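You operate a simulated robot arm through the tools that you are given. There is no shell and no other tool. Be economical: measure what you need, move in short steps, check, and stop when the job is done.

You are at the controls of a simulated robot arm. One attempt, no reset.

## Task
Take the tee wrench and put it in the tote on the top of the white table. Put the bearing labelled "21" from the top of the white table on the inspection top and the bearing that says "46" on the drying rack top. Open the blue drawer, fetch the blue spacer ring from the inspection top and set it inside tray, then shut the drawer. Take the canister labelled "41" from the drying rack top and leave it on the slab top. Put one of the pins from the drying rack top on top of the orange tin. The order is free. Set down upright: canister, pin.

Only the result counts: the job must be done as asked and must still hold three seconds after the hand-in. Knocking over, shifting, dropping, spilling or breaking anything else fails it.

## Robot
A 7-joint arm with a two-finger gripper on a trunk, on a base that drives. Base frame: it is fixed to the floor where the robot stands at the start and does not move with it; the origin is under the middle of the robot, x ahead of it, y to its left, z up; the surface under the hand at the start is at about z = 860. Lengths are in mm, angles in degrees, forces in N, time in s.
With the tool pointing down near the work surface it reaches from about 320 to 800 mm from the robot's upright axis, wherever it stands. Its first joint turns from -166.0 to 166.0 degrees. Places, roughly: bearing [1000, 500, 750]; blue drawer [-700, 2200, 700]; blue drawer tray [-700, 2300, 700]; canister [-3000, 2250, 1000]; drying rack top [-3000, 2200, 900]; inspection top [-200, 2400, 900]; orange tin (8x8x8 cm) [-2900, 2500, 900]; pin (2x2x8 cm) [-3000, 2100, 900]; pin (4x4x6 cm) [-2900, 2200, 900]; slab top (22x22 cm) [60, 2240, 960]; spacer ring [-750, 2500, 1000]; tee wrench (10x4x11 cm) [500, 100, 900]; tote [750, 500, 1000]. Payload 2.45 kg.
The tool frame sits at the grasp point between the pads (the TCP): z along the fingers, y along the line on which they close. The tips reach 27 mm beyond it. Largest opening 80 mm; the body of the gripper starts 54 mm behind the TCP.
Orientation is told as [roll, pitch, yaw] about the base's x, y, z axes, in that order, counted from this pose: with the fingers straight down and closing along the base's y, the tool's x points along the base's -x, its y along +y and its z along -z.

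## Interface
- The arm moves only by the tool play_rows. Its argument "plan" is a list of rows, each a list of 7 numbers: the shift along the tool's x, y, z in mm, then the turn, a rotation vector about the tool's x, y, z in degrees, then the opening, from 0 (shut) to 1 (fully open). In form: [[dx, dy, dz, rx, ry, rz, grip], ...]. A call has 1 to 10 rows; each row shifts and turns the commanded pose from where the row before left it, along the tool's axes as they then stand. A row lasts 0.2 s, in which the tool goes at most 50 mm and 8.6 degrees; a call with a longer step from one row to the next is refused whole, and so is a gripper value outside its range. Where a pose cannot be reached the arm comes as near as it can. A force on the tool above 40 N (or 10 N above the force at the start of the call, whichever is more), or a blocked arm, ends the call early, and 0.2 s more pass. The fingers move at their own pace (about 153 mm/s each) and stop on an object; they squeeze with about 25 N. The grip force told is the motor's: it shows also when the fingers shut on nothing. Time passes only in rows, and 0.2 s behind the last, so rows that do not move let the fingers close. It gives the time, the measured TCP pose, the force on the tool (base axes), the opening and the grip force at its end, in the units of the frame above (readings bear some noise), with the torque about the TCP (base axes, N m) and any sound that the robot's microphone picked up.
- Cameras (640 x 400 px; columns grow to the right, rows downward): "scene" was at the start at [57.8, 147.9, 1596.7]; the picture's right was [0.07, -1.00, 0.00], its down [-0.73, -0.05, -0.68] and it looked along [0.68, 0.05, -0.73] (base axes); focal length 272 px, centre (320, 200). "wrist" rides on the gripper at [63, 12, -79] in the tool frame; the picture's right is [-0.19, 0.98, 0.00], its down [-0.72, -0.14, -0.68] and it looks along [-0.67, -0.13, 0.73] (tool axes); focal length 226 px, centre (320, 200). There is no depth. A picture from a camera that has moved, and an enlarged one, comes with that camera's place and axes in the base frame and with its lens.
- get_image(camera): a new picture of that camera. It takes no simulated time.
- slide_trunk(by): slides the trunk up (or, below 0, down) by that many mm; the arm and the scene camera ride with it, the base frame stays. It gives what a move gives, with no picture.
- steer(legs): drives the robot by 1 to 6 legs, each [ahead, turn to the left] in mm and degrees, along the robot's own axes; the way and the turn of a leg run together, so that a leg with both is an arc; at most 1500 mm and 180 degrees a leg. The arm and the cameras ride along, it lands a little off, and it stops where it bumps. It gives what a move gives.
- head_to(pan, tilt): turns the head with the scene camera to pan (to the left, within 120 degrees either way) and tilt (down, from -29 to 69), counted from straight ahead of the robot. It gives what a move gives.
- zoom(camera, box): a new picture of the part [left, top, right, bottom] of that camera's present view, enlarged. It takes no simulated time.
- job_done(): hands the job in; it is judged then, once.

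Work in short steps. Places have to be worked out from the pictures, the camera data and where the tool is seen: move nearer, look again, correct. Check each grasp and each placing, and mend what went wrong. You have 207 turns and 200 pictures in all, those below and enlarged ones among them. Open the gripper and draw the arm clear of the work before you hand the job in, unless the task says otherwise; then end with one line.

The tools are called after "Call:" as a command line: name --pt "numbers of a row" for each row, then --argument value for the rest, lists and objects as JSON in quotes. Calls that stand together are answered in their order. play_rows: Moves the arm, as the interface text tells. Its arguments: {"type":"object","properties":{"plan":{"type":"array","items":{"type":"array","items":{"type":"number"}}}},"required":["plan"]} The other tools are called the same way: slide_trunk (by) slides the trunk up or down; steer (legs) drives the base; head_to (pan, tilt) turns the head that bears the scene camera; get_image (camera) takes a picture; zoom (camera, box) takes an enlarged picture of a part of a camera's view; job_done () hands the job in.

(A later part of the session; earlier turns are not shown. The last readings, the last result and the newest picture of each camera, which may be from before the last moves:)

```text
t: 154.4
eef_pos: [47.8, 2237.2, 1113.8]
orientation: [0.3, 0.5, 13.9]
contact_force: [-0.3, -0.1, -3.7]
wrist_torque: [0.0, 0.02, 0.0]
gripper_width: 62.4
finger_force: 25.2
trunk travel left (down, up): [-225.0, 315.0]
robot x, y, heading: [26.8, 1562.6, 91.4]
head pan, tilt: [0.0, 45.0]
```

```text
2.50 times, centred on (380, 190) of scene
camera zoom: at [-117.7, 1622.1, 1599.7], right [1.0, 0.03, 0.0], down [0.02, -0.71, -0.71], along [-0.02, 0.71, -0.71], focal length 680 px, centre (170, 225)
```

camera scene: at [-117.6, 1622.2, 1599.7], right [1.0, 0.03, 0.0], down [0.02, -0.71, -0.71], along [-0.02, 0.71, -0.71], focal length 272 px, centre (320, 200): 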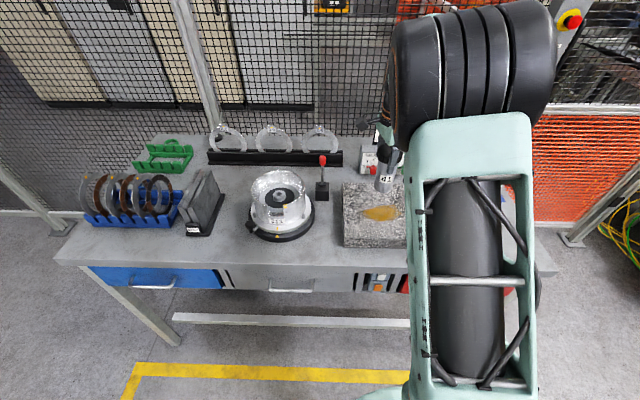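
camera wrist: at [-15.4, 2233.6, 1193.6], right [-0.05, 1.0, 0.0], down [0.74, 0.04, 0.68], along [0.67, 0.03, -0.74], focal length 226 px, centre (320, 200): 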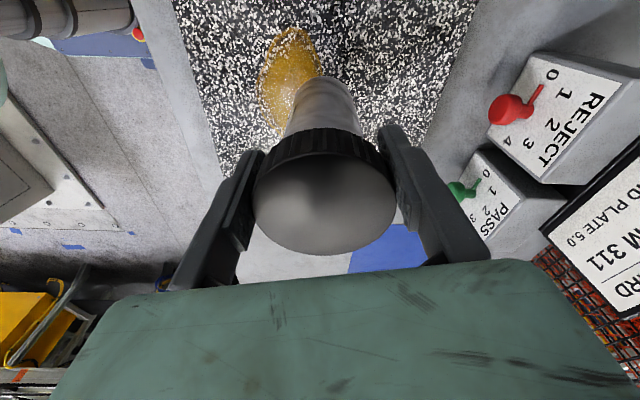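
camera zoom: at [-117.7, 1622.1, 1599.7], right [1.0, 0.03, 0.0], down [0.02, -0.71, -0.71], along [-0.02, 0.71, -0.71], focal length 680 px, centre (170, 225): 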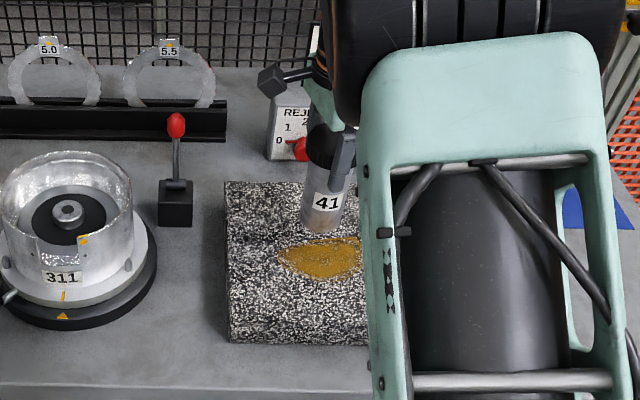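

The position over the slab is good. I lower in small steps to contact.

Call:
play_rows --pt "0 0 4 0 0 0 0" --pt "0 0 3 0 0 0 0" --pt "0 0 3 0 0 0 0" --pt "0 0 3 0 0 0 0" --pt "0 0 2 0 0 0 0" --pt "0 0 2 0 0 0 0" --pt "0 0 2 0 0 0 0" --pt "0 0 2 0 0 0 0"

Call:
get_image --camera "wrist"

```text
t: 156.2
eef_pos: [49.3, 2236.2, 1093.2]
orientation: [0.1, 0.5, 14.0]
contact_force: [0.6, 0.5, -3.4]
wrist_torque: [-0.07, -0.01, -0.02]
gripper_width: 62.5
finger_force: 24.6
trunk travel left (down, up): [-225.0, 315.0]
robot x, y, heading: [23.6, 1562.6, 91.7]
head pan, tilt: [0.0, 45.0]
```

```text
124 pictures are left
camera wrist: at [-15.8, 2233.2, 1174.1], right [-0.05, 1.0, 0.0], down [0.74, 0.04, 0.67], along [0.67, 0.03, -0.74], focal length 226 px, centre (320, 200)
```

wrist: 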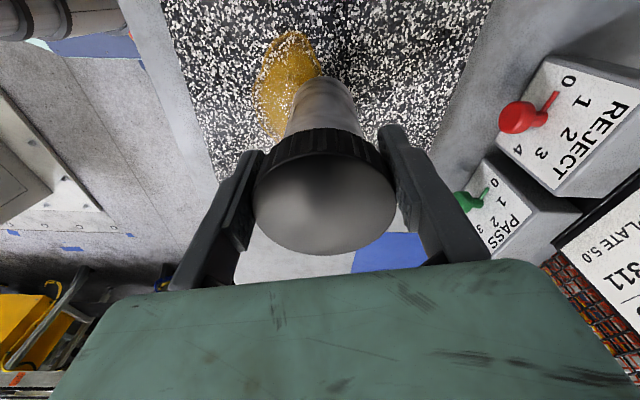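

Call:
play_rows --pt "0 0 2 0 0 0 0" --pt "0 0 2 0 0 0 0" --pt "0 0 2 0 0 0 0" --pt "0 0 2 0 0 0 0" --pt "0 0 2 0 0 0 0" --pt "0 0 2 0 0 0 0" --pt "0 0 2 0 0 0 0" --pt "0 0 2 0 0 0 0"

```text
t: 158.0
eef_pos: [48.4, 2237.0, 1076.5]
orientation: [0.2, 0.5, 13.9]
contact_force: [0.2, -1.0, -3.5]
wrist_torque: [-0.01, 0.0, -0.01]
gripper_width: 62.8
finger_force: 25.0
trunk travel left (down, up): [-225.0, 315.0]
robot x, y, heading: [26.5, 1563.4, 91.6]
head pan, tilt: [0.0, 45.0]
```

Call:
play_rows --pt "0 0 2 0 0 0 0" --pt "0 0 2 0 0 0 0" --pt "0 0 2 0 0 0 0" --pt "0 0 2 0 0 0 0" --pt "0 0 2 0 0 0 0" --pt "0 0 2 0 0 0 0" --pt "0 0 2 0 0 0 0" --pt "0 0 2 0 0 0 0"

Call:
zoom --camera "scene" --box '[320, 110, 440, 270]'

```text
t: 159.8
eef_pos: [48.5, 2237.3, 1067.0]
orientation: [1.0, 0.2, 14.1]
contact_force: [0.2, -3.5, 12.0]
wrist_torque: [-0.54, 0.11, 0.0]
gripper_width: 62.3
finger_force: 25.1
trunk travel left (down, up): [-225.0, 315.0]
robot x, y, heading: [25.1, 1562.2, 91.5]
head pan, tilt: [0.0, 45.0]
stopped in row 8: the force on the tool passed its limit at 43 N (the readings are from after the stop); the commanded pose is now the measured one
```

```text
2.50 times, centred on (380, 190) of scene
camera zoom: at [-117.6, 1620.2, 1599.6], right [1.0, 0.03, 0.0], down [0.02, -0.71, -0.71], along [-0.02, 0.71, -0.71], focal length 680 px, centre (170, 225)
```

zoom: 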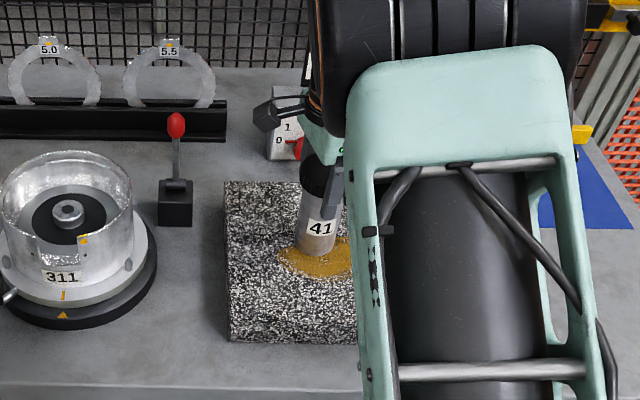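

Contact: the canister stands on the slab. I ease off, release, and rise.

Call:
play_rows --pt "0 0 -1 0 0 0 0" --pt "0 0 0 0 0 0 0.85" --pt "0 0 0 0 0 0 1" --pt "0 0 0 0 0 0 1" --pt "0 0 -10 0 0 0 1" --pt "0 0 -30 0 0 0 1" --pt "0 0 -45 0 0 0 1" --pt "0 0 -45 0 0 0 1" --pt "0 0 -40 0 0 0 1"

Call:
get_image --camera "wrist"

Call:
get_image --camera "scene"

```text
t: 161.8
eef_pos: [48.4, 2234.0, 1235.1]
orientation: [0.7, 0.2, 14.1]
contact_force: [-0.5, -0.2, 0.0]
wrist_torque: [-0.01, -0.02, -0.03]
gripper_width: 79.9
finger_force: 0.0
trunk travel left (down, up): [-225.0, 315.0]
robot x, y, heading: [26.2, 1563.2, 91.5]
head pan, tilt: [0.0, 45.0]
```

```text
122 pictures are left
camera wrist: at [-15.8, 2230.3, 1315.2], right [-0.05, 1.0, 0.01], down [0.74, 0.03, 0.68], along [0.67, 0.04, -0.74], focal length 226 px, centre (320, 200)
```

wrist: 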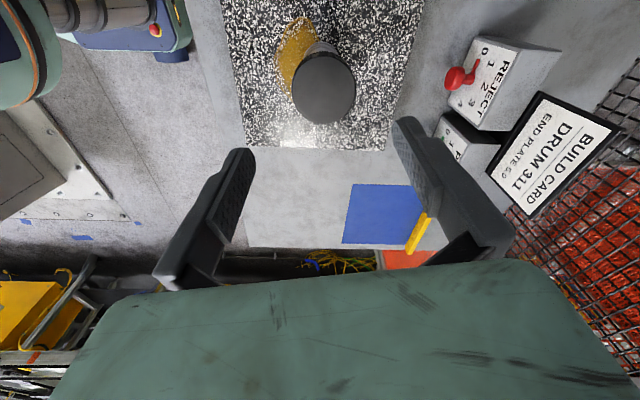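

```text
121 pictures are left
camera scene: at [-117.5, 1621.6, 1599.7], right [1.0, 0.03, 0.0], down [0.02, -0.71, -0.71], along [-0.02, 0.71, -0.71], focal length 272 px, centre (320, 200)
```

scene: 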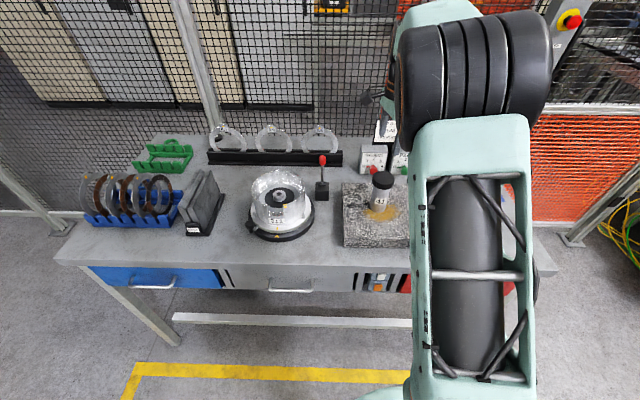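

The canister stands well inside the slab. Now I move to the blue drawer and ring rack on the left side of the bench.

Call:
steer --legs '[[-300, 0], [0, 88], [700, 0], [0, -90]]'

Call:
head_to --pan 0 --tilt 32

Call:
get_image --camera "scene"

```text
t: 175.1
eef_pos: [-633.9, 1905.0, 1233.5]
orientation: [0.8, 0.2, 14.7]
contact_force: [-0.6, -0.4, -0.3]
wrist_torque: [-0.01, 0.03, -0.01]
gripper_width: 79.9
finger_force: 0.0
trunk travel left (down, up): [-225.0, 315.0]
robot x, y, heading: [-647.8, 1230.1, 92.1]
head pan, tilt: [0.0, 45.0]
```

```text
t: 175.8
eef_pos: [-634.6, 1903.0, 1234.5]
orientation: [0.8, 0.3, 14.7]
contact_force: [-0.8, -0.5, 0.5]
wrist_torque: [-0.02, 0.01, 0.02]
gripper_width: 80.1
finger_force: 0.1
trunk travel left (down, up): [-225.0, 315.0]
robot x, y, heading: [-652.5, 1231.3, 92.2]
head pan, tilt: [0.0, 32.0]
```

```text
120 pictures are left
camera scene: at [-793.8, 1297.2, 1619.1], right [1.0, 0.04, 0.0], down [0.02, -0.53, -0.85], along [-0.03, 0.85, -0.53], focal length 272 px, centre (320, 200)
```

scene: 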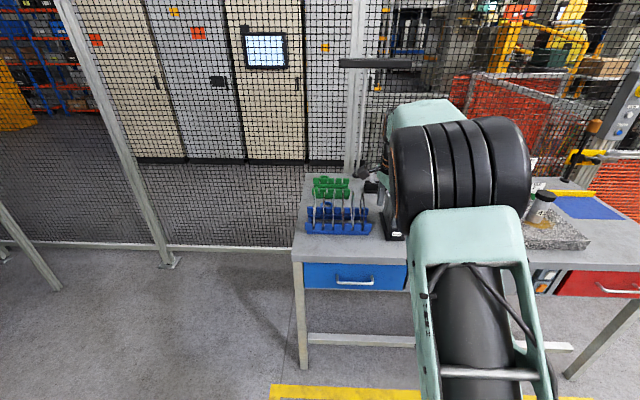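

Call:
zoom --camera "scene" --box '[290, 165, 400, 240]'

Call:
zoom --camera "scene" --box '[285, 230, 425, 320]'

```text
5.33 times, centred on (345, 202) of scene
camera zoom: at [-793.8, 1297.2, 1619.1], right [1.0, 0.04, 0.0], down [0.02, -0.53, -0.85], along [-0.03, 0.85, -0.53], focal length 1450 px, centre (187, 187)
```

zoom: 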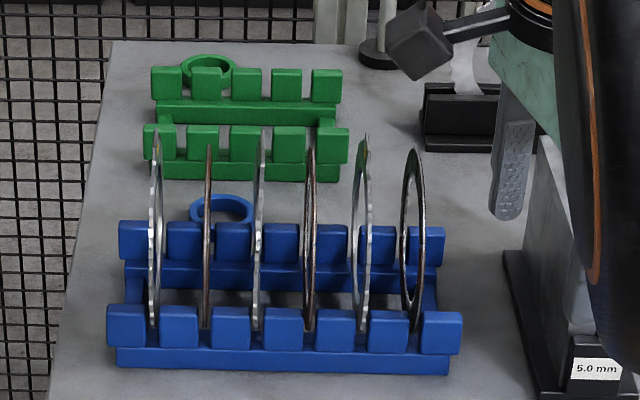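

```text
4.44 times, centred on (355, 275) of scene
camera zoom: at [-793.8, 1297.2, 1619.1], right [1.0, 0.04, 0.0], down [0.02, -0.53, -0.85], along [-0.03, 0.85, -0.53], focal length 1208 px, centre (164, -133)
```

zoom: 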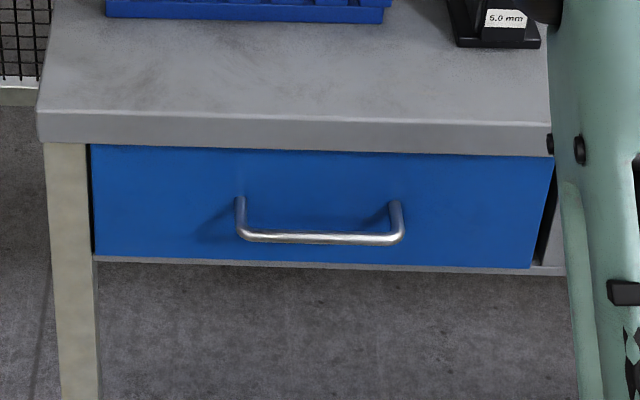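

A blue ring lies behind the blue rack. The drawer handle bar is horizontal near (-683, 2025, 787). I reorient the gripper to point along +y, closing vertically.

Call:
play_rows --pt "0 -20 0 0 0 7.3 1" --pt "0 -20 0 0 0 7.3 1" --pt "0 -20 20 0 0 0 1"

Call:
play_rows --pt "0 0 0 -8.2 0 0 1" --pt "0 0 0 -8.2 0 0 1" --pt "0 0 0 -8.2 0 0 1" --pt "0 0 0 -8.2 0 0 1" --pt "0 0 0 -8.2 0 0 1" --pt "0 0 0 -8.2 0 0 1" --pt "0 0 0 -8.2 0 0 1" --pt "0 0 0 -8.2 0 0 1" --pt "0 0 0 -8.2 0 0 1" --pt "0 0 0 -8.2 0 0 1"

Call:
play_rows --pt "0 0 0 -8 0 0 1" --pt "0 -40 0 0 0 0 1" --pt "0 -40 0 0 0 0 1" --pt "0 -40 0 0 0 0 1" --pt "0 -40 0 0 0 0 1" --pt "0 0 0 0 0 0 1"

Call:
get_image --camera "scene"

Call:
get_image --camera "wrist"

```text
t: 176.6
eef_pos: [-628.6, 1843.5, 1214.1]
orientation: [0.7, 0.5, 0.1]
contact_force: [-1.0, -0.1, 0.5]
wrist_torque: [0.04, -0.01, -0.03]
gripper_width: 80.1
finger_force: 0.0
trunk travel left (down, up): [-225.0, 315.0]
robot x, y, heading: [-648.2, 1227.3, 92.5]
head pan, tilt: [0.0, 32.0]
```

```text
t: 178.8
eef_pos: [-629.1, 1845.1, 1212.8]
orientation: [82.6, 0.5, 0.2]
contact_force: [-0.4, 0.1, -0.7]
wrist_torque: [0.01, 0.0, -0.02]
gripper_width: 80.1
finger_force: 0.1
trunk travel left (down, up): [-225.0, 315.0]
robot x, y, heading: [-653.3, 1228.7, 92.1]
head pan, tilt: [0.0, 32.0]
```

```text
t: 180.2
eef_pos: [-629.4, 1849.8, 1052.0]
orientation: [90.7, 0.5, 0.2]
contact_force: [0.9, 0.3, -1.5]
wrist_torque: [0.01, 0.02, -0.04]
gripper_width: 80.1
finger_force: 0.2
trunk travel left (down, up): [-225.0, 315.0]
robot x, y, heading: [-648.8, 1226.8, 92.1]
head pan, tilt: [0.0, 32.0]
```

```text
117 pictures are left
camera scene: at [-793.5, 1297.5, 1619.2], right [1.0, 0.04, 0.0], down [0.02, -0.53, -0.85], along [-0.03, 0.85, -0.53], focal length 272 px, centre (320, 200)
```

scene: 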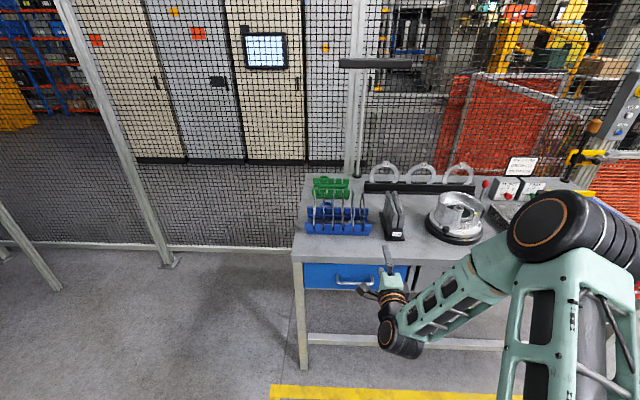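

```text
116 pictures are left
camera wrist: at [-693.1, 1770.4, 1066.1], right [0.2, -0.01, 0.98], down [0.72, -0.68, -0.16], along [0.67, 0.74, -0.13], focal length 226 px, centre (320, 200)
```

wrist: 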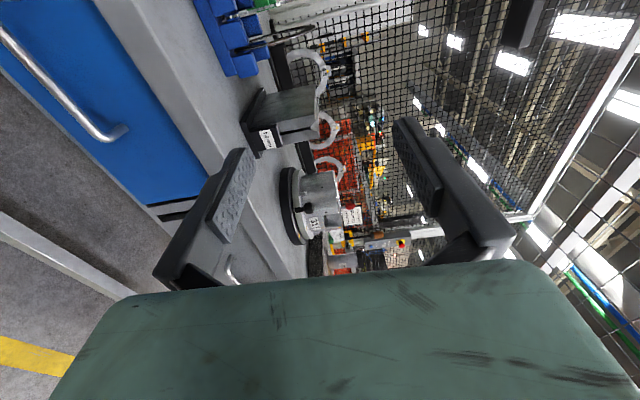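

The arm configuration is good and the view is clear. I lower to handle height and shift to x≈-683.

Call:
play_rows --pt "9 -44 0 0 0 0 1" --pt "9 -44 0 0 0 0 1" --pt "9 -44 0 0 0 0 1" --pt "9 -44 0 0 0 0 1" --pt "9 -44 0 0 0 0 1" --pt "9 -44 0 0 0 0 1" --pt "0 0 0 0 0 0 1"

Call:
get_image --camera "wrist"

Call:
zoom --camera "scene" --box '[280, 220, 440, 340]'

```text
t: 181.8
eef_pos: [-686.9, 1850.0, 788.4]
orientation: [90.7, 0.5, 0.1]
contact_force: [-0.2, 0.1, -0.6]
wrist_torque: [0.04, 0.0, 0.03]
gripper_width: 80.1
finger_force: 0.2
trunk travel left (down, up): [-225.0, 315.0]
robot x, y, heading: [-648.3, 1229.6, 91.9]
head pan, tilt: [0.0, 32.0]
```

```text
115 pictures are left
camera wrist: at [-751.0, 1770.7, 801.2], right [0.2, -0.01, 0.98], down [0.72, -0.68, -0.16], along [0.67, 0.73, -0.13], focal length 226 px, centre (320, 200)
```

wrist: 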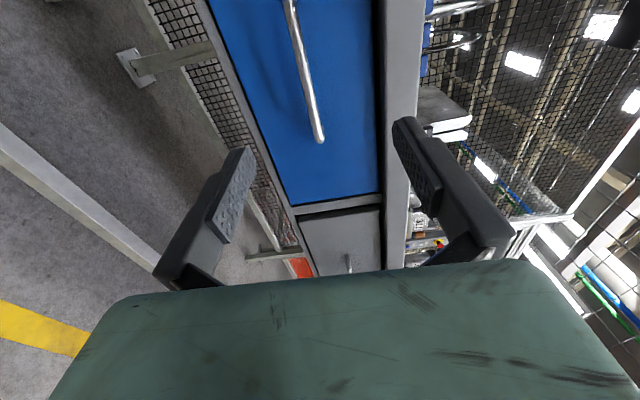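

```text
3.33 times, centred on (360, 280) of scene
camera zoom: at [-793.9, 1297.5, 1619.2], right [1.0, 0.04, 0.0], down [0.02, -0.53, -0.85], along [-0.03, 0.85, -0.53], focal length 906 px, centre (187, -67)
```

zoom: 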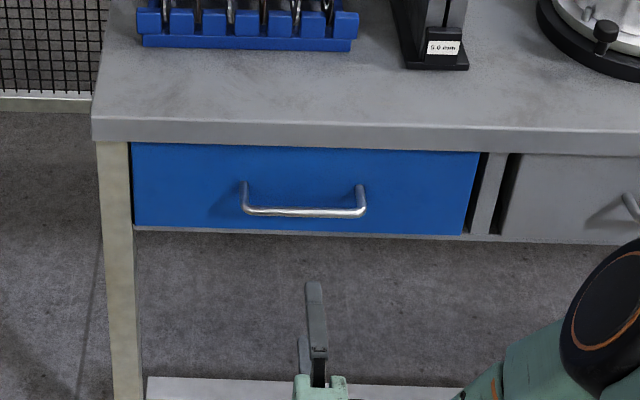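

The handle bar triangulates to (-683, 2038, 775). I adjust height, drive 120 mm closer, and check.

Call:
play_rows --pt "0 -13 0 0 0 0 1" --pt "0 0 0 0 0 0 1"

Call:
steer --legs '[[120, 0]]'

Call:
get_image --camera "wrist"

Call:
zoom --camera "scene" --box '[280, 220, 440, 340]'

```text
t: 182.4
eef_pos: [-686.7, 1849.1, 775.8]
orientation: [90.7, 0.5, 0.2]
contact_force: [0.6, -0.7, 0.5]
wrist_torque: [0.01, -0.02, 0.0]
gripper_width: 80.1
finger_force: 0.1
trunk travel left (down, up): [-225.0, 315.0]
robot x, y, heading: [-649.2, 1233.0, 92.1]
head pan, tilt: [0.0, 32.0]
```

```text
t: 183.7
eef_pos: [-693.4, 1970.8, 775.4]
orientation: [90.6, 0.5, 0.3]
contact_force: [0.3, -0.5, 0.4]
wrist_torque: [0.03, -0.02, -0.01]
gripper_width: 80.0
finger_force: 0.1
trunk travel left (down, up): [-225.0, 315.0]
robot x, y, heading: [-654.6, 1354.7, 92.5]
head pan, tilt: [0.0, 32.0]
```

```text
113 pictures are left
camera wrist: at [-755.7, 1892.1, 788.1], right [0.2, -0.01, 0.98], down [0.72, -0.68, -0.16], along [0.67, 0.74, -0.13], focal length 226 px, centre (320, 200)
```

wrist: 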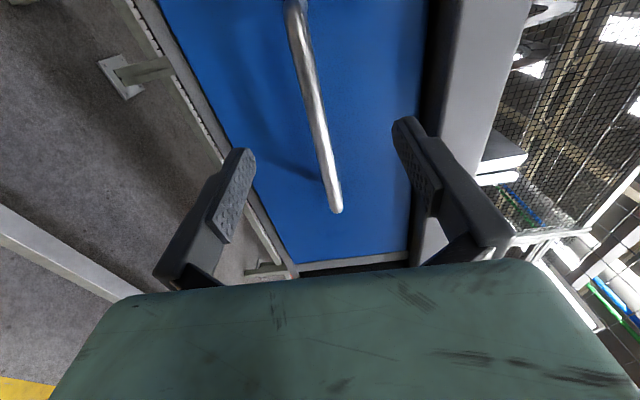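

```text
3.33 times, centred on (360, 280) of scene
camera zoom: at [-798.4, 1418.8, 1619.1], right [1.0, 0.04, 0.0], down [0.02, -0.53, -0.85], along [-0.03, 0.85, -0.53], focal length 906 px, centre (187, -67)
```

zoom: 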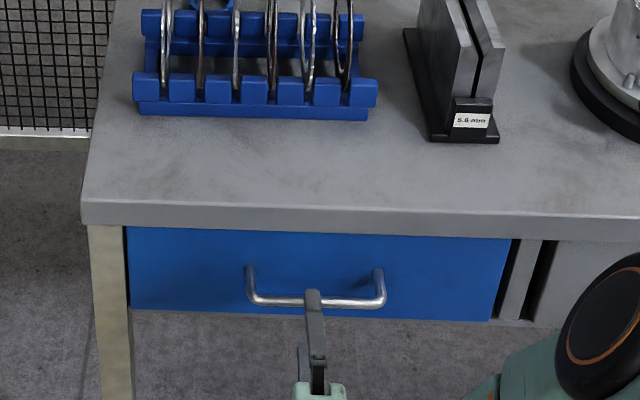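

Consistent estimate (y 2039, z 774). I advance 60 mm and close on the bar.

Call:
play_rows --pt "0 0 25 0 0 0 1" --pt "0 0 20 0 0 0 1" --pt "0 0 15 0 0 0 1" --pt "0 0 0 0 0 0 1" --pt "0 0 0 0 0 0 0.5" --pt "0 0 0 0 0 0 0" --pt "0 0 0 0 0 0 0" --pt "0 0 0 0 0 0 0"

Call:
get_image --camera "wrist"

```text
t: 185.5
eef_pos: [-694.8, 2030.7, 774.5]
orientation: [90.7, 0.5, 0.2]
contact_force: [-0.3, -0.5, -4.5]
wrist_torque: [-0.03, -0.22, 0.04]
gripper_width: 11.4
finger_force: 38.5
trunk travel left (down, up): [-225.0, 315.0]
robot x, y, heading: [-652.5, 1346.5, 92.2]
head pan, tilt: [0.0, 32.0]
```

```text
111 pictures are left
camera wrist: at [-757.2, 1952.2, 788.0], right [0.2, -0.01, 0.98], down [0.72, -0.68, -0.15], along [0.66, 0.74, -0.13], focal length 226 px, centre (320, 200)
```

wrist: 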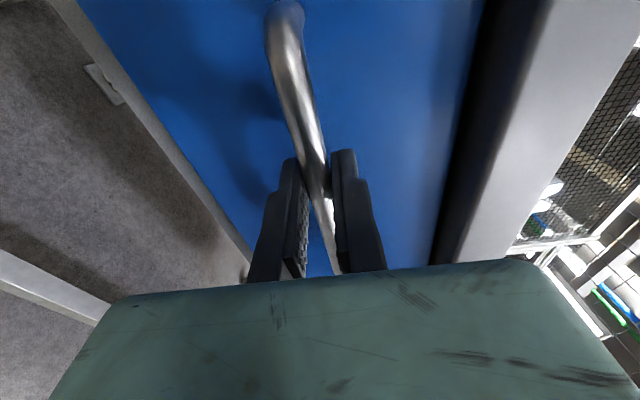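

Gripped on the bar (11 mm). I pull back gently with the arm.

Call:
play_rows --pt "0 0 -8 0 0 0 0" --pt "0 0 -15 0 0 0 0" --pt "0 0 -20 0 0 0 0" --pt "0 0 -20 0 0 0 0" --pt "0 0 -20 0 0 0 0" --pt "0 0 -20 0 0 0 0" --pt "0 0 0 0 0 0 0"

Call:
get_image --camera "scene"

```text
t: 187.1
eef_pos: [-694.7, 1927.2, 774.7]
orientation: [90.7, 0.5, 0.2]
contact_force: [-5.1, -1.5, 6.3]
wrist_torque: [0.01, -0.21, -0.83]
gripper_width: 11.7
finger_force: 38.7
trunk travel left (down, up): [-225.0, 315.0]
robot x, y, heading: [-652.2, 1349.4, 92.4]
head pan, tilt: [0.0, 32.0]
```

```text
110 pictures are left
camera scene: at [-798.8, 1417.7, 1619.2], right [1.0, 0.04, 0.0], down [0.02, -0.53, -0.85], along [-0.03, 0.85, -0.53], focal length 272 px, centre (320, 200)
```

scene: 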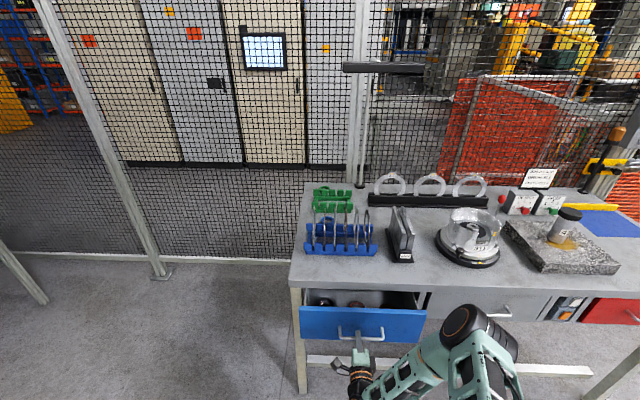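

The drawer opens easily. I pull another 110 mm.

Call:
play_rows --pt "0 0 -20 0 0 0 0" --pt "0 0 -20 0 0 0 0" --pt "0 0 -20 0 0 0 0" --pt "0 0 -20 0 0 0 0" --pt "0 0 -15 0 0 0 0" --pt "0 0 -15 0 0 0 0" --pt "0 0 0 0 0 0 0"

Call:
zoom --camera "scene" --box '[280, 240, 450, 390]'

```text
t: 188.3
eef_pos: [-693.3, 1837.7, 775.1]
orientation: [90.9, 0.7, 0.5]
contact_force: [-4.1, 0.0, 7.1]
wrist_torque: [-0.01, -0.2, 0.82]
gripper_width: 11.7
finger_force: 38.7
trunk travel left (down, up): [-225.0, 315.0]
robot x, y, heading: [-652.3, 1353.4, 92.2]
head pan, tilt: [0.0, 32.0]
stopped in row 6: the force on the tool passed its limit at 42 N (the readings are from after the stop); the commanded pose is now the measured one
```

```text
2.67 times, centred on (365, 315) of scene
camera zoom: at [-799.1, 1418.2, 1618.9], right [1.0, 0.04, 0.0], down [0.02, -0.53, -0.85], along [-0.03, 0.85, -0.53], focal length 725 px, centre (200, -107)
```

zoom: 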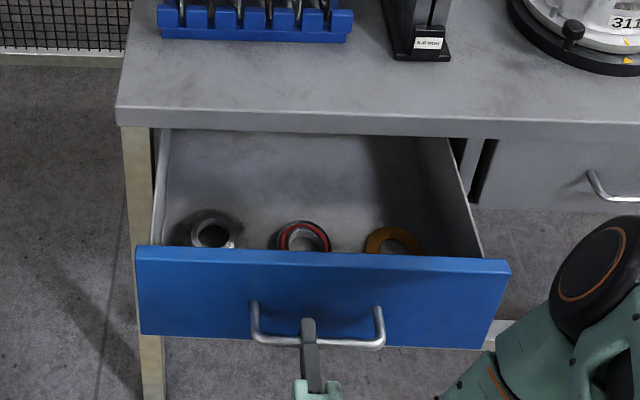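

The drawer reached its stop at about 190 mm. I release the handle and back away by driving.

Call:
play_rows --pt "0 0 1 0 0 0 0" --pt "0 0 0 0 0 0 0.5" --pt "0 0 0 0 0 0 1" --pt "0 0 0 0 0 0 1"

Call:
steer --legs '[[-200, 0]]'

Call:
get_image --camera "scene"

```text
t: 189.3
eef_pos: [-691.6, 1837.6, 774.2]
orientation: [90.7, 0.6, 0.3]
contact_force: [-0.3, -0.5, -0.2]
wrist_torque: [-0.03, 0.01, 0.01]
gripper_width: 79.8
finger_force: 0.2
trunk travel left (down, up): [-225.0, 315.0]
robot x, y, heading: [-656.3, 1351.8, 92.1]
head pan, tilt: [0.0, 32.0]
```

```text
t: 190.9
eef_pos: [-685.9, 1639.3, 773.8]
orientation: [90.8, 0.6, 0.6]
contact_force: [0.2, 0.1, 0.6]
wrist_torque: [-0.02, 0.02, -0.01]
gripper_width: 79.7
finger_force: 0.1
trunk travel left (down, up): [-225.0, 315.0]
robot x, y, heading: [-645.5, 1151.7, 92.4]
head pan, tilt: [0.0, 32.0]
```

```text
108 pictures are left
camera scene: at [-790.6, 1219.4, 1619.2], right [1.0, 0.04, 0.0], down [0.02, -0.53, -0.85], along [-0.04, 0.85, -0.53], focal length 272 px, centre (320, 200)
```

scene: 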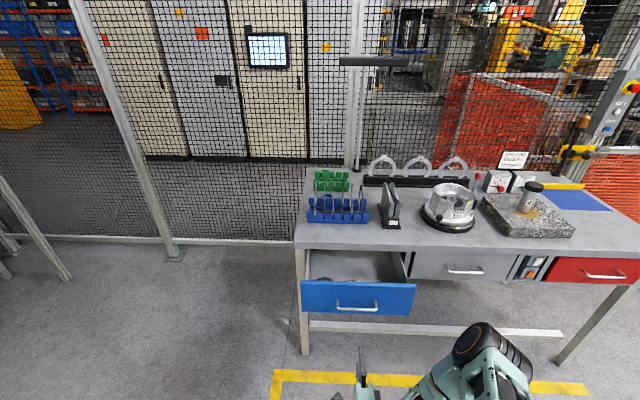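

Next I raise the hand and turn it back down before driving to the bench's left end, from where the ring and drawer are both reachable.

Call:
play_rows --pt "0 48 0 0 0 0 1" --pt "0 48 0 0 0 0 1" --pt "0 48 0 0 0 0 1" --pt "0 48 0 0 0 0 1" --pt "0 48 0 0 0 0 1" --pt "0 48 0 0 0 0 1" --pt "0 48 0 0 0 0 1" --pt "0 48 0 0 0 0 1" --pt "0 40 0 0 0 0 1"

Call:
play_rows --pt "0 0 0 8.2 0 0 1" --pt "0 0 0 8.2 0 0 1" --pt "0 0 0 8.2 0 0 1" --pt "0 0 0 8.2 0 0 1" --pt "0 0 0 8.2 0 0 1" --pt "0 0 0 8.2 0 0 1" --pt "0 0 0 8.2 0 0 1" --pt "0 0 0 8.2 0 0 1" --pt "0 0 0 8.2 0 0 1" --pt "0 0 0 8.2 0 0 1"

Call:
play_rows --pt "0 0 0 8.2 0 0 1" --pt "0 0 0 0 0 0 1"

Call:
steer --legs '[[0, 88], [855, 0], [0, -90], [1050, 0], [0, -90]]'

Call:
get_image --camera "scene"

```text
t: 192.9
eef_pos: [-688.9, 1684.0, 1181.2]
orientation: [90.7, 0.6, 0.7]
contact_force: [-0.3, 0.0, 0.0]
wrist_torque: [0.01, -0.01, -0.01]
gripper_width: 80.0
finger_force: 0.0
out of reach, approached as far as the arm can: row 6, 7, 8, 9
trunk travel left (down, up): [-225.0, 315.0]
robot x, y, heading: [-642.3, 1152.1, 92.3]
head pan, tilt: [0.0, 32.0]
```

```text
t: 195.1
eef_pos: [-688.2, 1685.2, 1180.0]
orientation: [8.7, 0.7, 0.6]
contact_force: [0.1, 0.3, 0.1]
wrist_torque: [0.04, 0.01, 0.04]
gripper_width: 80.1
finger_force: 0.0
trunk travel left (down, up): [-225.0, 315.0]
robot x, y, heading: [-650.2, 1153.6, 92.4]
head pan, tilt: [0.0, 32.0]
```

```text
t: 195.7
eef_pos: [-687.8, 1684.8, 1180.4]
orientation: [0.5, 0.6, 0.6]
contact_force: [0.5, 0.9, 0.0]
wrist_torque: [0.0, 0.0, 0.0]
gripper_width: 80.1
finger_force: 0.1
trunk travel left (down, up): [-225.0, 315.0]
robot x, y, heading: [-649.2, 1150.4, 92.3]
head pan, tilt: [0.0, 32.0]
```

```text
t: 216.9
eef_pos: [-1002.2, 2260.3, 1180.4]
orientation: [0.7, 0.5, -89.8]
contact_force: [0.1, -0.7, 1.1]
wrist_torque: [0.0, 0.05, 0.0]
gripper_width: 79.9
finger_force: 0.1
trunk travel left (down, up): [-225.0, 315.0]
robot x, y, heading: [-1529.5, 2222.9, 1.8]
head pan, tilt: [0.0, 32.0]
```

```text
107 pictures are left
camera scene: at [-1471.0, 2365.5, 1619.2], right [0.04, -1.0, 0.0], down [-0.53, -0.02, -0.85], along [0.85, 0.03, -0.53], focal length 272 px, centre (320, 200)
```

scene: 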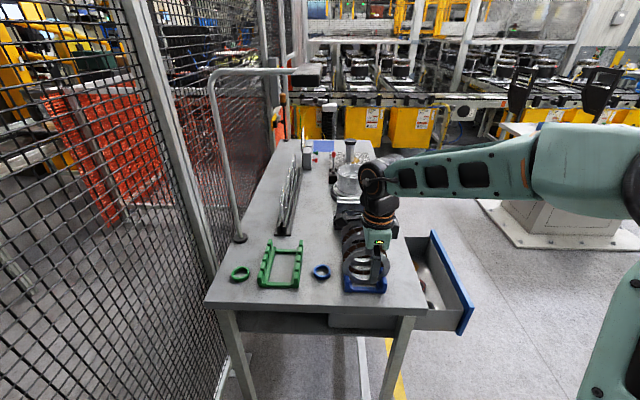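

Excellent view: the blue ring lies flat between the two racks. I zoom in.

Call:
zoom --camera "scene" --box '[200, 220, 480, 345]'

Call:
get_image --camera "wrist"

```text
2.29 times, centred on (340, 282) of scene
camera zoom: at [-1471.0, 2365.5, 1619.2], right [0.04, -1.0, 0.0], down [-0.53, -0.02, -0.85], along [0.85, 0.03, -0.53], focal length 621 px, centre (274, 11)
```

zoom: 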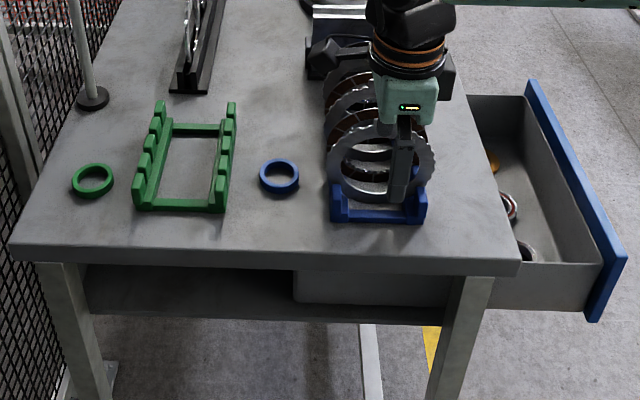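

```text
105 pictures are left
camera wrist: at [-990.5, 2323.2, 1261.3], right [0.98, -0.19, 0.01], down [-0.15, -0.73, 0.67], along [-0.12, -0.66, -0.74], focal length 226 px, centre (320, 200)
```

wrist: 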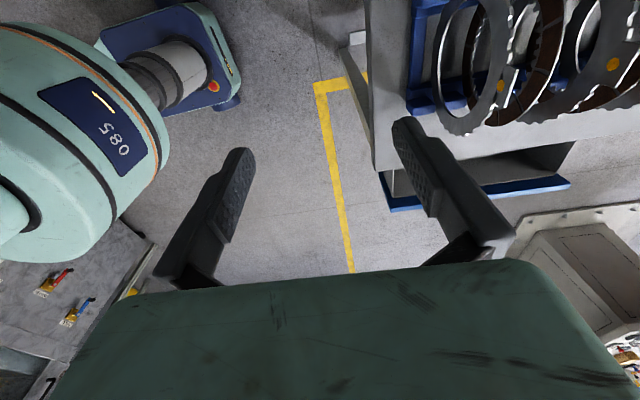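

The ring is centred near (-806, 2381), about 60 mm across, with space on the x sides. The gripper already closes along x. I drive 190 mm closer.

Call:
steer --legs '[[190, -2]]'

Call:
play_rows --pt "40 0 0 0 0 0 1" --pt "40 0 0 0 0 0 1" --pt "35 0 0 0 0 0 1" --pt "0 0 0 0 0 0 1"

Call:
get_image --camera "wrist"

Call:
head_to --pan 0 --tilt 48

Call:
get_image --camera "scene"

```text
t: 218.4
eef_pos: [-811.8, 2245.5, 1179.0]
orientation: [0.5, 0.6, -91.9]
contact_force: [0.1, 0.0, -0.7]
wrist_torque: [0.01, 0.0, 0.03]
gripper_width: 80.1
finger_force: 0.1
trunk travel left (down, up): [-225.0, 315.0]
robot x, y, heading: [-1348.3, 2225.1, -0.2]
head pan, tilt: [0.0, 32.0]
```

```text
t: 219.4
eef_pos: [-809.0, 2362.7, 1184.0]
orientation: [0.7, 0.6, -91.8]
contact_force: [0.3, 0.5, -0.2]
wrist_torque: [-0.03, 0.01, 0.03]
gripper_width: 80.0
finger_force: 0.0
trunk travel left (down, up): [-225.0, 315.0]
robot x, y, heading: [-1345.3, 2228.3, -0.1]
head pan, tilt: [0.0, 32.0]
```

```text
104 pictures are left
camera wrist: at [-795.4, 2424.8, 1264.4], right [0.97, -0.22, 0.01], down [-0.17, -0.72, 0.67], along [-0.14, -0.66, -0.74], focal length 226 px, centre (320, 200)
```

wrist: 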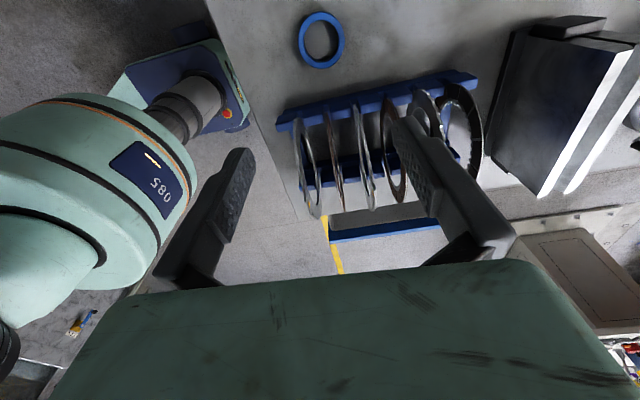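

```text
t: 220.2
eef_pos: [-809.2, 2362.4, 1183.1]
orientation: [0.6, 0.6, -91.9]
contact_force: [-0.5, 0.3, 0.2]
wrist_torque: [0.03, 0.0, -0.02]
gripper_width: 80.0
finger_force: 0.0
trunk travel left (down, up): [-225.0, 315.0]
robot x, y, heading: [-1343.6, 2225.5, 0.4]
head pan, tilt: [0.0, 48.0]
```

```text
103 pictures are left
camera scene: at [-1288.6, 2366.8, 1595.5], right [0.0, -1.0, 0.0], down [-0.74, 0.0, -0.67], along [0.67, 0.0, -0.74], focal length 272 px, centre (320, 200)
```

scene: 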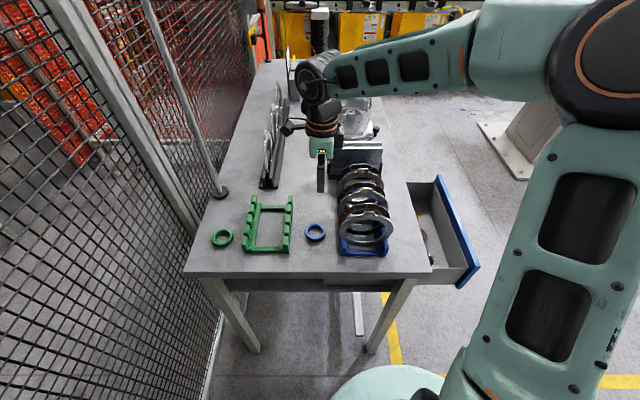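

The ring is confirmed at (-800, 2381.5). I check clearance to the standing rings from the head camera.

Call:
play_rows --pt "19.3 8.3 40 0 0 0 1" --pt "0 0 40 0 0 0 1" --pt "0 0 30 0 0 0 1" --pt "0 0 0 0 0 0 1"

Call:
zoom --camera "scene" --box '[240, 130, 440, 275]'

Call:
get_image --camera "wrist"

```text
t: 221.2
eef_pos: [-799.7, 2380.2, 1074.4]
orientation: [0.6, 0.5, -91.7]
contact_force: [-0.3, 0.0, 0.6]
wrist_torque: [-0.01, 0.0, -0.01]
gripper_width: 80.0
finger_force: 0.0
trunk travel left (down, up): [-225.0, 315.0]
robot x, y, heading: [-1346.3, 2227.0, 0.0]
head pan, tilt: [0.0, 48.0]
```

```text
2.76 times, centred on (340, 202) of scene
camera zoom: at [-1288.4, 2366.9, 1595.5], right [0.0, -1.0, 0.0], down [-0.74, 0.0, -0.67], along [0.67, 0.0, -0.74], focal length 750 px, centre (265, 193)
```

zoom: 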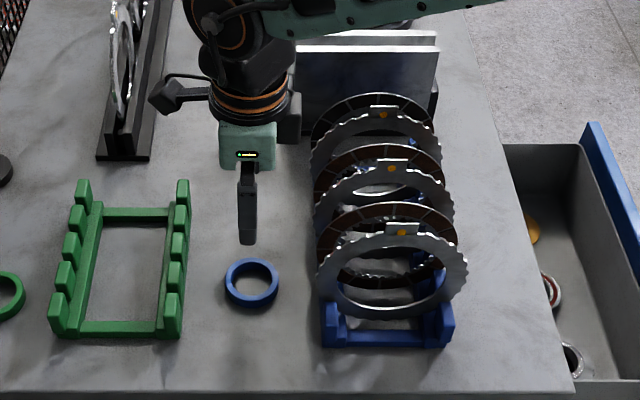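

```text
101 pictures are left
camera wrist: at [-785.9, 2441.8, 1155.7], right [0.97, -0.22, 0.01], down [-0.17, -0.72, 0.67], along [-0.14, -0.66, -0.74], focal length 226 px, centre (320, 200)
```

wrist: 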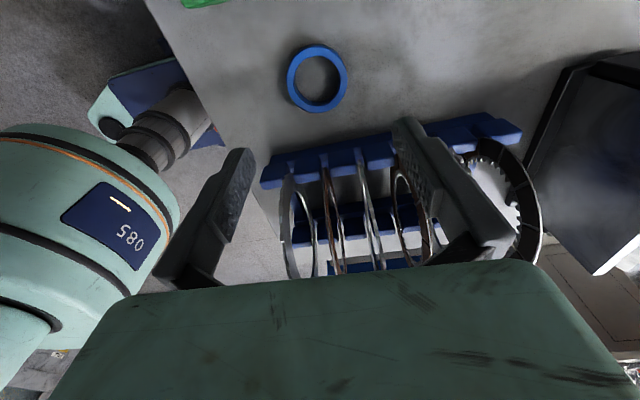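

Clearance is fine. I descend to just above the ring.

Call:
play_rows --pt "0 0 45 0 0 0 1" --pt "0 0 45 0 0 0 1" --pt "0 0 25 0 0 0 1" --pt "0 0 10 0 0 0 1" --pt "0 0 0 0 0 0 1"

Call:
zoom --camera "scene" --box '[280, 180, 380, 260]'

Call:
get_image --camera "wrist"

```text
t: 222.4
eef_pos: [-797.9, 2382.5, 945.9]
orientation: [0.6, 0.6, -91.7]
contact_force: [-0.2, 0.1, 0.2]
wrist_torque: [-0.01, 0.01, -0.03]
gripper_width: 79.8
finger_force: 0.0
trunk travel left (down, up): [-225.0, 315.0]
robot x, y, heading: [-1349.5, 2227.5, -0.1]
head pan, tilt: [0.0, 48.0]
```

```text
5.00 times, centred on (330, 220) of scene
camera zoom: at [-1288.6, 2366.7, 1595.5], right [0.0, -1.0, 0.0], down [-0.74, 0.0, -0.67], along [0.67, 0.0, -0.74], focal length 1359 px, centre (270, 100)
```

zoom: 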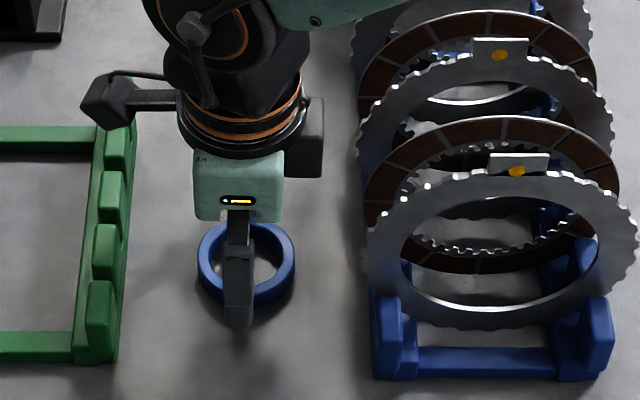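

```text
99 pictures are left
camera wrist: at [-785.2, 2444.0, 1027.0], right [0.97, -0.22, 0.01], down [-0.17, -0.72, 0.67], along [-0.14, -0.66, -0.74], focal length 226 px, centre (320, 200)
```

wrist: 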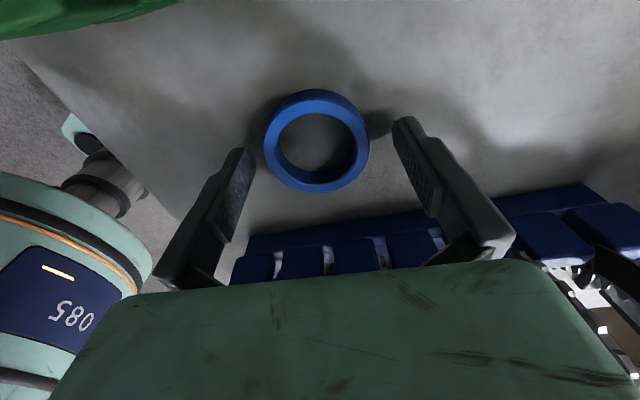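

Aligned; the ring top is near z≈905. I lower 22 mm further and close.

Call:
play_rows --pt "0 -1 8 0 0 0 1" --pt "0 0 6 0 0 0 1" --pt "0 0 4 0 0 0 1" --pt "0 0 3 0 0 0 1" --pt "0 0 0 0 0 0 1"

Call:
get_image --camera "wrist"

```text
t: 223.0
eef_pos: [-802.1, 2383.2, 937.2]
orientation: [0.7, 0.6, -91.7]
contact_force: [-9.0, -5.3, 28.0]
wrist_torque: [-0.35, 1.55, 0.16]
gripper_width: 74.9
finger_force: 0.1
trunk travel left (down, up): [-225.0, 315.0]
robot x, y, heading: [-1345.8, 2226.9, 0.3]
head pan, tilt: [0.0, 48.0]
stopped in row 3: the force on the tool passed its limit at 49 N (the readings are from after the stop); the commanded pose is now the measured one
```

```text
98 pictures are left
camera wrist: at [-788.9, 2444.7, 1018.7], right [0.97, -0.22, 0.01], down [-0.17, -0.72, 0.67], along [-0.14, -0.66, -0.74], focal length 226 px, centre (320, 200)
```

wrist: 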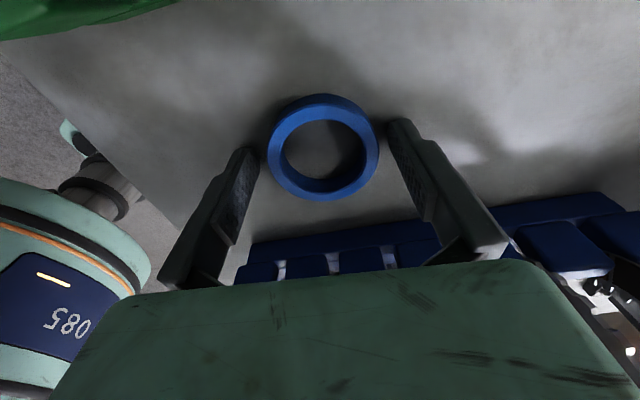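

The fingertips touched the bench, so its top is near z≈909. I rise 3 mm and close on the ring.

Call:
play_rows --pt "0 0 -3 0 0 0 1" --pt "0 0 0 0 0 0 0.8" --pt "0 0 0 0 0 0 0.5" --pt "0 0 0 0 0 0 0" --pt "0 0 0 0 0 0 0" --pt "0 0 0 0 0 0 0"

Call:
get_image --camera "wrist"

```text
t: 224.4
eef_pos: [-800.2, 2384.2, 939.3]
orientation: [0.6, 0.5, -91.7]
contact_force: [-0.1, -0.6, 0.8]
wrist_torque: [0.01, -0.03, -0.03]
gripper_width: 58.6
finger_force: 24.9
trunk travel left (down, up): [-225.0, 315.0]
robot x, y, heading: [-1345.1, 2228.9, -0.1]
head pan, tilt: [0.0, 48.0]
```

```text
97 pictures are left
camera wrist: at [-786.2, 2445.4, 1019.0], right [0.97, -0.22, 0.01], down [-0.17, -0.72, 0.67], along [-0.14, -0.66, -0.74], focal length 226 px, centre (320, 200)
```

wrist: 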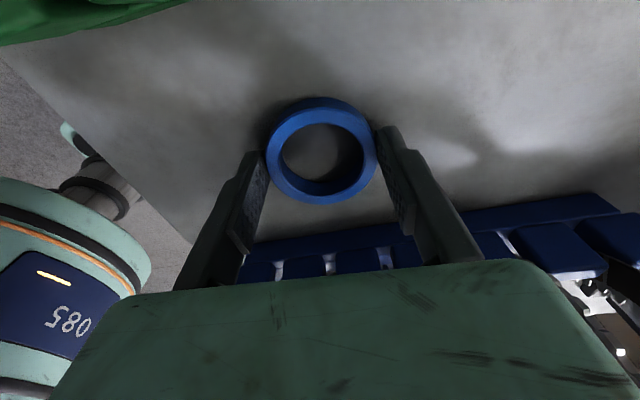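

Gripped at 58.6 mm. I lift and check it.

Call:
play_rows --pt "0 0 -15 0 0 0 0" --pt "0 0 -45 0 0 0 0" --pt "0 0 -45 0 0 0 0" --pt "0 0 -45 0 0 0 0" --pt "0 0 -45 0 0 0 0" --pt "0 0 -45 0 0 0 0" --pt "0 0 0 0 0 0 0"

Call:
get_image --camera "wrist"

Call:
zoom --camera "scene" --box '[360, 160, 520, 300]'

```text
t: 226.0
eef_pos: [-802.2, 2378.5, 1179.6]
orientation: [0.6, 0.6, -91.7]
contact_force: [-1.2, 0.6, -0.9]
wrist_torque: [-0.01, 0.02, 0.01]
gripper_width: 58.8
finger_force: 24.8
trunk travel left (down, up): [-225.0, 315.0]
robot x, y, heading: [-1346.7, 2227.3, 0.1]
head pan, tilt: [0.0, 48.0]
```

```text
96 pictures are left
camera wrist: at [-788.2, 2441.7, 1261.6], right [0.97, -0.22, 0.01], down [-0.17, -0.72, 0.67], along [-0.14, -0.66, -0.74], focal length 226 px, centre (320, 200)
```

wrist: 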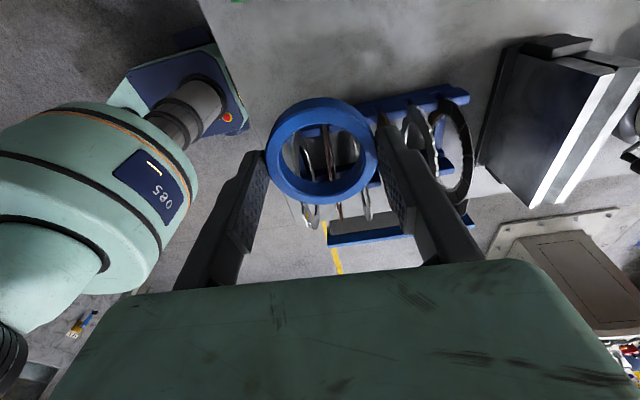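

```text
2.86 times, centred on (440, 230) of scene
camera zoom: at [-1288.9, 2366.7, 1595.5], right [0.0, -1.0, 0.0], down [-0.74, 0.0, -0.67], along [0.67, 0.0, -0.74], focal length 777 px, centre (-23, 114)
```

zoom: 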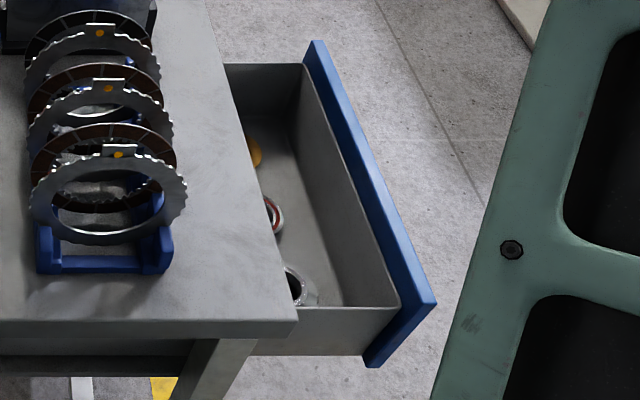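

The ring is held and the front half of the drawer is free. I drive around to the front of the drawer.

Call:
steer --legs '[[-200, 0], [0, -90], [1050, 0], [0, 90], [840, 0], [0, 90]]'

Call:
get_image --camera "scene"

Call:
get_image --camera "wrist"

```text
t: 248.2
eef_pos: [-844.5, 1746.6, 1180.0]
orientation: [0.6, 0.5, 0.5]
contact_force: [-0.4, 0.2, -0.4]
wrist_torque: [-0.03, 0.02, 0.02]
gripper_width: 58.2
finger_force: 24.8
trunk travel left (down, up): [-225.0, 315.0]
robot x, y, heading: [-670.2, 1209.6, 92.6]
head pan, tilt: [0.0, 48.0]
```

```text
94 pictures are left
camera scene: at [-813.1, 1264.5, 1595.5], right [1.0, 0.04, 0.0], down [0.03, -0.74, -0.67], along [-0.03, 0.67, -0.74], focal length 272 px, centre (320, 200)
```

scene: 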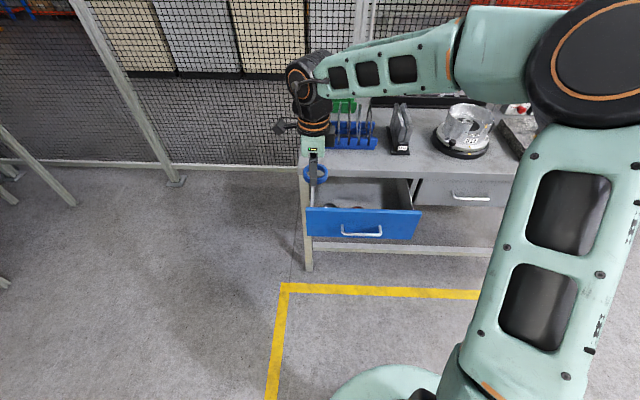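

```text
93 pictures are left
camera wrist: at [-907.1, 1758.3, 1261.1], right [0.19, 0.98, 0.01], down [0.73, -0.14, 0.67], along [0.66, -0.12, -0.74], focal length 226 px, centre (320, 200)
```

wrist: 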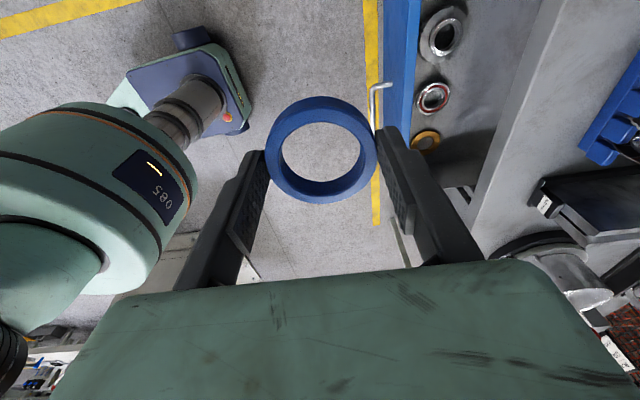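

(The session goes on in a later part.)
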